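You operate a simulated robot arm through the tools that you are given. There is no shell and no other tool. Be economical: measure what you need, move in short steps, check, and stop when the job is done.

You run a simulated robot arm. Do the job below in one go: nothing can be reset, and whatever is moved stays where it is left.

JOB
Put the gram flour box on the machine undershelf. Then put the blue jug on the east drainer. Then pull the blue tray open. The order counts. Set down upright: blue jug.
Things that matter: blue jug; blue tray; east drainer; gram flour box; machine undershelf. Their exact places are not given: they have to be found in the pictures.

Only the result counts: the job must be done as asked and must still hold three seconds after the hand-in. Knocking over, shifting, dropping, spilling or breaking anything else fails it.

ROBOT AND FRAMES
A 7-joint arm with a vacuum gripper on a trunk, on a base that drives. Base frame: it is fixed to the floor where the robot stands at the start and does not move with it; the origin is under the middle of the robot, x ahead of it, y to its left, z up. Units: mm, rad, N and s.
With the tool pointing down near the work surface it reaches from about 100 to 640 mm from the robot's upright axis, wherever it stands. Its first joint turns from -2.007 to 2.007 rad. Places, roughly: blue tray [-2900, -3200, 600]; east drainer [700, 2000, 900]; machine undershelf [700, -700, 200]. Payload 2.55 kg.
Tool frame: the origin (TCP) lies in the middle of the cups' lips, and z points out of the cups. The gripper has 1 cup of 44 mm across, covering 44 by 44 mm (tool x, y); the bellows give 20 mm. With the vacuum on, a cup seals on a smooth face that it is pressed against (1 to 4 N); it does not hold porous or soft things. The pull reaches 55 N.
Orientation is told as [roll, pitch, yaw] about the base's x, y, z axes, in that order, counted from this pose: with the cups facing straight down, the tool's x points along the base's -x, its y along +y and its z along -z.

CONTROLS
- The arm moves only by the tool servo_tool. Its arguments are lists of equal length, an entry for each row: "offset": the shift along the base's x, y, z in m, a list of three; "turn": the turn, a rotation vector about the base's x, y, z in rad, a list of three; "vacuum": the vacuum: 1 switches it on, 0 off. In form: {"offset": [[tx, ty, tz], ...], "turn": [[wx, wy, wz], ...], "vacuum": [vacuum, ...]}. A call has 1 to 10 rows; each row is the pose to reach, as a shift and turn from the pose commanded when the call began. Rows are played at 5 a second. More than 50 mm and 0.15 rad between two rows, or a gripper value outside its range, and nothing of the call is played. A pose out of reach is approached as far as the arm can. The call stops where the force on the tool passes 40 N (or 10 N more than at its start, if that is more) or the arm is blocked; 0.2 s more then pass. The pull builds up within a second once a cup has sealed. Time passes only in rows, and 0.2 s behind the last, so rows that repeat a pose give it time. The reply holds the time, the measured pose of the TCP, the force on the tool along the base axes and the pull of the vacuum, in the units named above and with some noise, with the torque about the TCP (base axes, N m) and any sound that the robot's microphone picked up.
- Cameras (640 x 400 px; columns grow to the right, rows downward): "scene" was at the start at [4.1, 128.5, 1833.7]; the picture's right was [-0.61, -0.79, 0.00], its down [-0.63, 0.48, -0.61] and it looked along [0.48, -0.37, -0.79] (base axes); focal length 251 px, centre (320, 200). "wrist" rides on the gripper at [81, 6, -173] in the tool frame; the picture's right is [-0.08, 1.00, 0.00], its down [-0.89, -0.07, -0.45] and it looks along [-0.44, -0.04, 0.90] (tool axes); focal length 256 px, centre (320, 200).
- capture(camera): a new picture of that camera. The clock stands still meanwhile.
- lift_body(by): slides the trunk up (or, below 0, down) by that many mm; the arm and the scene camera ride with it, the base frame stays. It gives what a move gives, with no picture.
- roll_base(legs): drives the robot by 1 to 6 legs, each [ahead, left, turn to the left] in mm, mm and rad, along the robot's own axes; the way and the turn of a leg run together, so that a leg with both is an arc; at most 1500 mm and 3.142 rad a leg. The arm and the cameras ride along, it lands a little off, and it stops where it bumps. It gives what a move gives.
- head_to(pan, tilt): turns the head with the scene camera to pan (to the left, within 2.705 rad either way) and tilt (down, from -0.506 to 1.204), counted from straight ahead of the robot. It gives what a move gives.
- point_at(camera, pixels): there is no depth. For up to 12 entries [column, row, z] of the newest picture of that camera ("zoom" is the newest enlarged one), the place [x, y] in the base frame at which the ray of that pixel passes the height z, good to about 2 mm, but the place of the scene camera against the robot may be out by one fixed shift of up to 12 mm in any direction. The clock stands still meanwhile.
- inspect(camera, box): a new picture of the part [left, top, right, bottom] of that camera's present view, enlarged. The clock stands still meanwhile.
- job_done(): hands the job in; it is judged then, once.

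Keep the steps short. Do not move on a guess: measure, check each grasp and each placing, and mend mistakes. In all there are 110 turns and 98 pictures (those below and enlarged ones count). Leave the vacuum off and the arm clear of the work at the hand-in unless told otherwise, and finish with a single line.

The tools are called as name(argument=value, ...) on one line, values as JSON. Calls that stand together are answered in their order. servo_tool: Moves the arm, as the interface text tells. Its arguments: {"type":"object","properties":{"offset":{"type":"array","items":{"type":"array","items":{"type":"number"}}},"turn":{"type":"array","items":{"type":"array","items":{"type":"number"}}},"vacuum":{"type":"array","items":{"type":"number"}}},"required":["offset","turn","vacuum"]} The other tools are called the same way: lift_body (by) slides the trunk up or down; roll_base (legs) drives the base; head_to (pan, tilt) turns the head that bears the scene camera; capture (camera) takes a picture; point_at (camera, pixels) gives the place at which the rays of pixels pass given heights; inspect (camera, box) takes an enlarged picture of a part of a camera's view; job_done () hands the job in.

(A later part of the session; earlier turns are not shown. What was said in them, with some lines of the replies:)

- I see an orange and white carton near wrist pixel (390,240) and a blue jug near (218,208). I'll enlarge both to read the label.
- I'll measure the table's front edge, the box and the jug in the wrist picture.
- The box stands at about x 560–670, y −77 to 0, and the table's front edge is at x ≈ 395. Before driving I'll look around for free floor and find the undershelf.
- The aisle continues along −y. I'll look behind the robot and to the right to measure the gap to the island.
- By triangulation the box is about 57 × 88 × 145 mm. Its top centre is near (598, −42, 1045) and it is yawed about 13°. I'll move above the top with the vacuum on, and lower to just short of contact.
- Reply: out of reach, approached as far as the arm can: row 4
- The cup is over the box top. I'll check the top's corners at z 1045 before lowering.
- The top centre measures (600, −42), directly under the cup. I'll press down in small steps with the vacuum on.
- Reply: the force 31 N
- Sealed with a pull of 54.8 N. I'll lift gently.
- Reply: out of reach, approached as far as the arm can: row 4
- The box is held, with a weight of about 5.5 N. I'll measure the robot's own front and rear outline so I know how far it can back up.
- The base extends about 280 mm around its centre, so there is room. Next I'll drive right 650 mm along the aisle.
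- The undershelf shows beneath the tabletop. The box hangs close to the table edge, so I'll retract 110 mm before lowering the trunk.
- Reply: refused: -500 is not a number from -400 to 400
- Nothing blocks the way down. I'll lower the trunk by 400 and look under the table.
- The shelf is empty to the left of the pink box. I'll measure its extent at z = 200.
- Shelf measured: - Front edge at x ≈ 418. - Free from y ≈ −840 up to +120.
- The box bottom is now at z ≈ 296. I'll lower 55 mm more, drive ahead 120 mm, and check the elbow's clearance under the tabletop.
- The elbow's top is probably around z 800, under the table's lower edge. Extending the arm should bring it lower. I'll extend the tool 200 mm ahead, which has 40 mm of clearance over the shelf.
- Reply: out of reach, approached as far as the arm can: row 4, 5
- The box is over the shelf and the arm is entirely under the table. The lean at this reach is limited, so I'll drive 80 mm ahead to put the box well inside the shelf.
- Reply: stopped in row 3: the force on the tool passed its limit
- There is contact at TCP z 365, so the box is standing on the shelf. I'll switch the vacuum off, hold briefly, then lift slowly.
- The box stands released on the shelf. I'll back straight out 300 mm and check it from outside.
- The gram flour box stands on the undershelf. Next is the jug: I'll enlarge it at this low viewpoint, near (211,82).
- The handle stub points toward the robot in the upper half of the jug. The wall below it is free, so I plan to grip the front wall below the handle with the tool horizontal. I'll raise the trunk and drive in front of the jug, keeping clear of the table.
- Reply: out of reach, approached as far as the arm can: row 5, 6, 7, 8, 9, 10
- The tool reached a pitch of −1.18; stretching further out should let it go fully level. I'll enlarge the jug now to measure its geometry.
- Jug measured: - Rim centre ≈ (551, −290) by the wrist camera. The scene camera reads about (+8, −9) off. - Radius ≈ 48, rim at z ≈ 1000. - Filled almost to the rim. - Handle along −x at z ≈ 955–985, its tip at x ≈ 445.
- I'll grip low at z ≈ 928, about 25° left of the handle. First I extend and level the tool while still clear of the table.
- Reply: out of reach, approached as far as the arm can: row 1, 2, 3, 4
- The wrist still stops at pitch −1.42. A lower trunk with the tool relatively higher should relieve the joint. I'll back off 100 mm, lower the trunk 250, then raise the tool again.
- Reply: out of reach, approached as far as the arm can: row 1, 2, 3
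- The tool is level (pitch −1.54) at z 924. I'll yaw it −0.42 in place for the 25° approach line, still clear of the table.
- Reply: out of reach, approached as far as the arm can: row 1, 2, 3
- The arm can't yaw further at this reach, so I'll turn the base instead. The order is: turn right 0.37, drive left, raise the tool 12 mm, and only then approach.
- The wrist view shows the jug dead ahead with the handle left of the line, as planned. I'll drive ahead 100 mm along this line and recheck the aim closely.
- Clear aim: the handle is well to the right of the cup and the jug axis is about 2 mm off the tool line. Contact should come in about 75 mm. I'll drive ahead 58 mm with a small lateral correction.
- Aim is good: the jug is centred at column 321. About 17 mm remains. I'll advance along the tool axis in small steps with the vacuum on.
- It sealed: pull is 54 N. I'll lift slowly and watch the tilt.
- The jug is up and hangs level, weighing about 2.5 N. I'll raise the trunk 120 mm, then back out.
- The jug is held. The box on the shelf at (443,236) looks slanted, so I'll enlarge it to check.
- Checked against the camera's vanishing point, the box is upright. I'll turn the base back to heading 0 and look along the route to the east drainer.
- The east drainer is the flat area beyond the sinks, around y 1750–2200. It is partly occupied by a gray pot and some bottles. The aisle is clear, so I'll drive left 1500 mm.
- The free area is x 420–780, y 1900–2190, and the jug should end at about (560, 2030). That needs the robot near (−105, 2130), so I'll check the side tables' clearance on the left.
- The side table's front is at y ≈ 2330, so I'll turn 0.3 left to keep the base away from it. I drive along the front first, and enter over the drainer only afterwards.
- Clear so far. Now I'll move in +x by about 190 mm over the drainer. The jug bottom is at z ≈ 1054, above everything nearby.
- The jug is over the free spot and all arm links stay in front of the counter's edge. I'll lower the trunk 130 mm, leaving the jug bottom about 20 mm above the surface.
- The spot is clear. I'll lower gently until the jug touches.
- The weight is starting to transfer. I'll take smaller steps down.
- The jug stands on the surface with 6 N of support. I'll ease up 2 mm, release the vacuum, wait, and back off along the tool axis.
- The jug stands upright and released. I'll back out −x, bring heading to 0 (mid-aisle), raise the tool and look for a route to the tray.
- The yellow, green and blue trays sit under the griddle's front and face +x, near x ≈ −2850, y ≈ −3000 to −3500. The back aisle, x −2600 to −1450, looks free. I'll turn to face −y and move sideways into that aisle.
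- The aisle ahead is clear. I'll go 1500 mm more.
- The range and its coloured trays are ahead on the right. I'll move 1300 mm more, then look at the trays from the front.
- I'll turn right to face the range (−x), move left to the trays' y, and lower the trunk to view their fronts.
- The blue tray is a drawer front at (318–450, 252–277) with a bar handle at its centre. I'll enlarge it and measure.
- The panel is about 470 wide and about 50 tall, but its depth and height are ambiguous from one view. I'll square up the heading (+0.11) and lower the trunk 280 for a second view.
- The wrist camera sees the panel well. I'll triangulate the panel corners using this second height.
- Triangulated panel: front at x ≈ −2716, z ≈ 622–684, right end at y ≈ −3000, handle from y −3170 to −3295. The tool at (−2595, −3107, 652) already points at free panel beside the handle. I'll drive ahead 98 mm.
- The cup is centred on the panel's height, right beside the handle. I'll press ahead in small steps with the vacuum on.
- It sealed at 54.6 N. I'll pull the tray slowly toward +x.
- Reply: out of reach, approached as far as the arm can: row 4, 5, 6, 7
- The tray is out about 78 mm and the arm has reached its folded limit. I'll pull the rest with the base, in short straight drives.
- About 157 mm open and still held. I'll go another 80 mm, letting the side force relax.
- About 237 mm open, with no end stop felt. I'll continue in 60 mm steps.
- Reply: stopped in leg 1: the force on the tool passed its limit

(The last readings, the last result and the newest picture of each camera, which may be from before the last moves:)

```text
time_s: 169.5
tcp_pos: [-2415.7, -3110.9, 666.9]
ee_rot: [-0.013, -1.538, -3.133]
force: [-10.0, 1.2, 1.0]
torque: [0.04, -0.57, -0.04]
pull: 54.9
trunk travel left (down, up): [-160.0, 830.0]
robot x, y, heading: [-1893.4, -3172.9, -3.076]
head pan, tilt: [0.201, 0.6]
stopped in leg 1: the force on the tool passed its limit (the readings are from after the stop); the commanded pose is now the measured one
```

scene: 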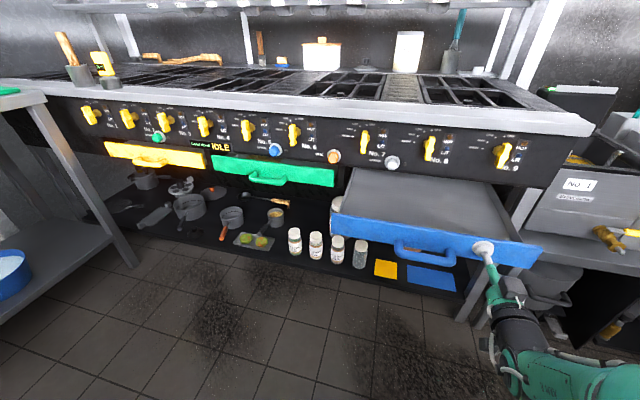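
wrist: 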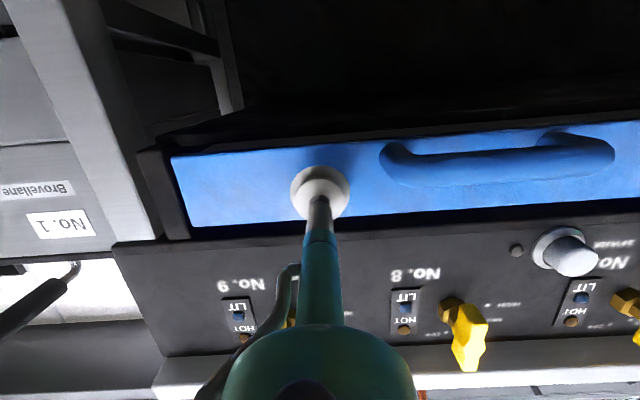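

The end stop was reached at about 300 mm of travel. I'll release the vacuum, wait, and back away.

servo_tool(offset=[[0, 0, 0], [0, 0, 0], [0, 0, 0], [0, 0, 0]], turn=[[0, 0, 0], [0, 0, 0], [0, 0, 0], [0, 0, 0]], vacuum=[0, 0, 0, 0])

roll_base(legs=[[-130, 0, 0]])

capture(camera="scene")

```text
time_s: 170.5
tcp_pos: [-2413.9, -3110.5, 668.3]
ee_rot: [-0.013, -1.538, -3.132]
force: [0.0, 0.0, -0.2]
torque: [0.01, 0.0, -0.01]
pull: 0.2
trunk travel left (down, up): [-160.0, 830.0]
robot x, y, heading: [-1891.2, -3174.4, -3.076]
head pan, tilt: [0.201, 0.6]
```

```text
time_s: 171.9
tcp_pos: [-2287.4, -3102.8, 666.8]
ee_rot: [0.005, -1.535, 3.134]
force: [-0.2, -1.1, -0.6]
torque: [0.02, -0.01, 0.02]
pull: 0.1
trunk travel left (down, up): [-160.0, 830.0]
robot x, y, heading: [-1761.8, -3161.8, -3.084]
head pan, tilt: [0.201, 0.6]
stopped in leg 1: the robot was blocked; the commanded pose is now the measured one
```

```text
29 pictures are left
```

scene: 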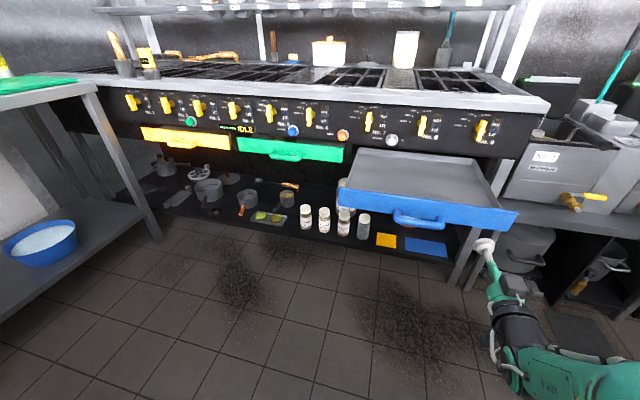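

The tray is open and released. The base touched something at the very end of that drive, so I'll step forward 25 mm and look behind for any disturbance.

roll_base(legs=[[25, 0, 0]])

head_to(pan=2.4, tilt=0.9)

capture(camera="scene")

head_to(pan=-2.4, tilt=0.9)

capture(camera="scene")

```text
time_s: 172.7
tcp_pos: [-2311.2, -3103.7, 666.2]
ee_rot: [0.002, -1.533, 3.136]
force: [-1.0, -0.6, 0.7]
torque: [-0.04, -0.03, 0.01]
pull: 0.1
trunk travel left (down, up): [-160.0, 830.0]
robot x, y, heading: [-1791.2, -3166.5, -3.08]
head pan, tilt: [0.201, 0.6]
```

```text
time_s: 174.8
tcp_pos: [-2312.3, -3103.4, 667.8]
ee_rot: [0.004, -1.536, 3.135]
force: [0.5, 0.0, -0.1]
torque: [0.0, 0.01, 0.01]
pull: 0.0
trunk travel left (down, up): [-160.0, 830.0]
robot x, y, heading: [-1787.6, -3163.5, -3.079]
head pan, tilt: [2.4, 0.901]
```

```text
28 pictures are left
```

scene: 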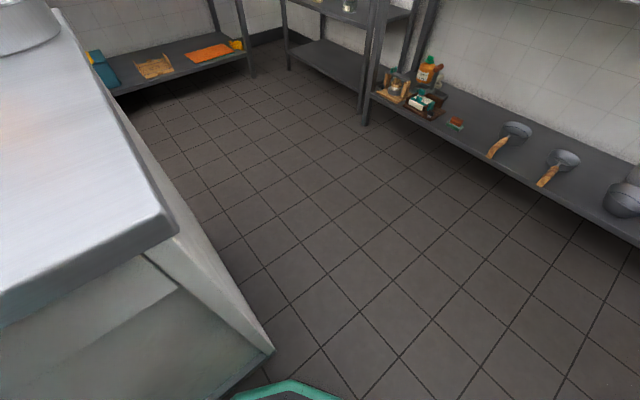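

```text
time_s: 178.6
tcp_pos: [-2312.3, -3104.1, 665.8]
ee_rot: [0.003, -1.535, 3.136]
force: [0.0, -0.2, 0.0]
torque: [-0.02, 0.02, 0.01]
pull: 0.1
trunk travel left (down, up): [-160.0, 830.0]
robot x, y, heading: [-1787.5, -3167.6, -3.077]
head pan, tilt: [-2.4, 0.901]
```

```text
27 pictures are left
```

scene: 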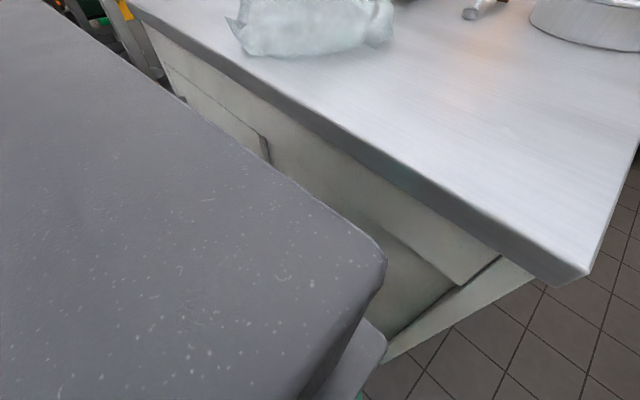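

The base only met the fixed counter block behind it, and everything on top still stands. The box was set on the undershelf, the jug stands upright on the east drainer, the blue tray is fully out, the vacuum is off and the arm is clear. I'll hand in.

job_done()

```text
The job is handed in.
```

The job is handed in: the gram flour box is on the machine undershelf, the blue jug stands upright on the east drainer, and the blue tray is pulled fully open (about 300 mm); while backing off at the end the base bumped the fixed counter, and I saw nothing there knocked over or moved.
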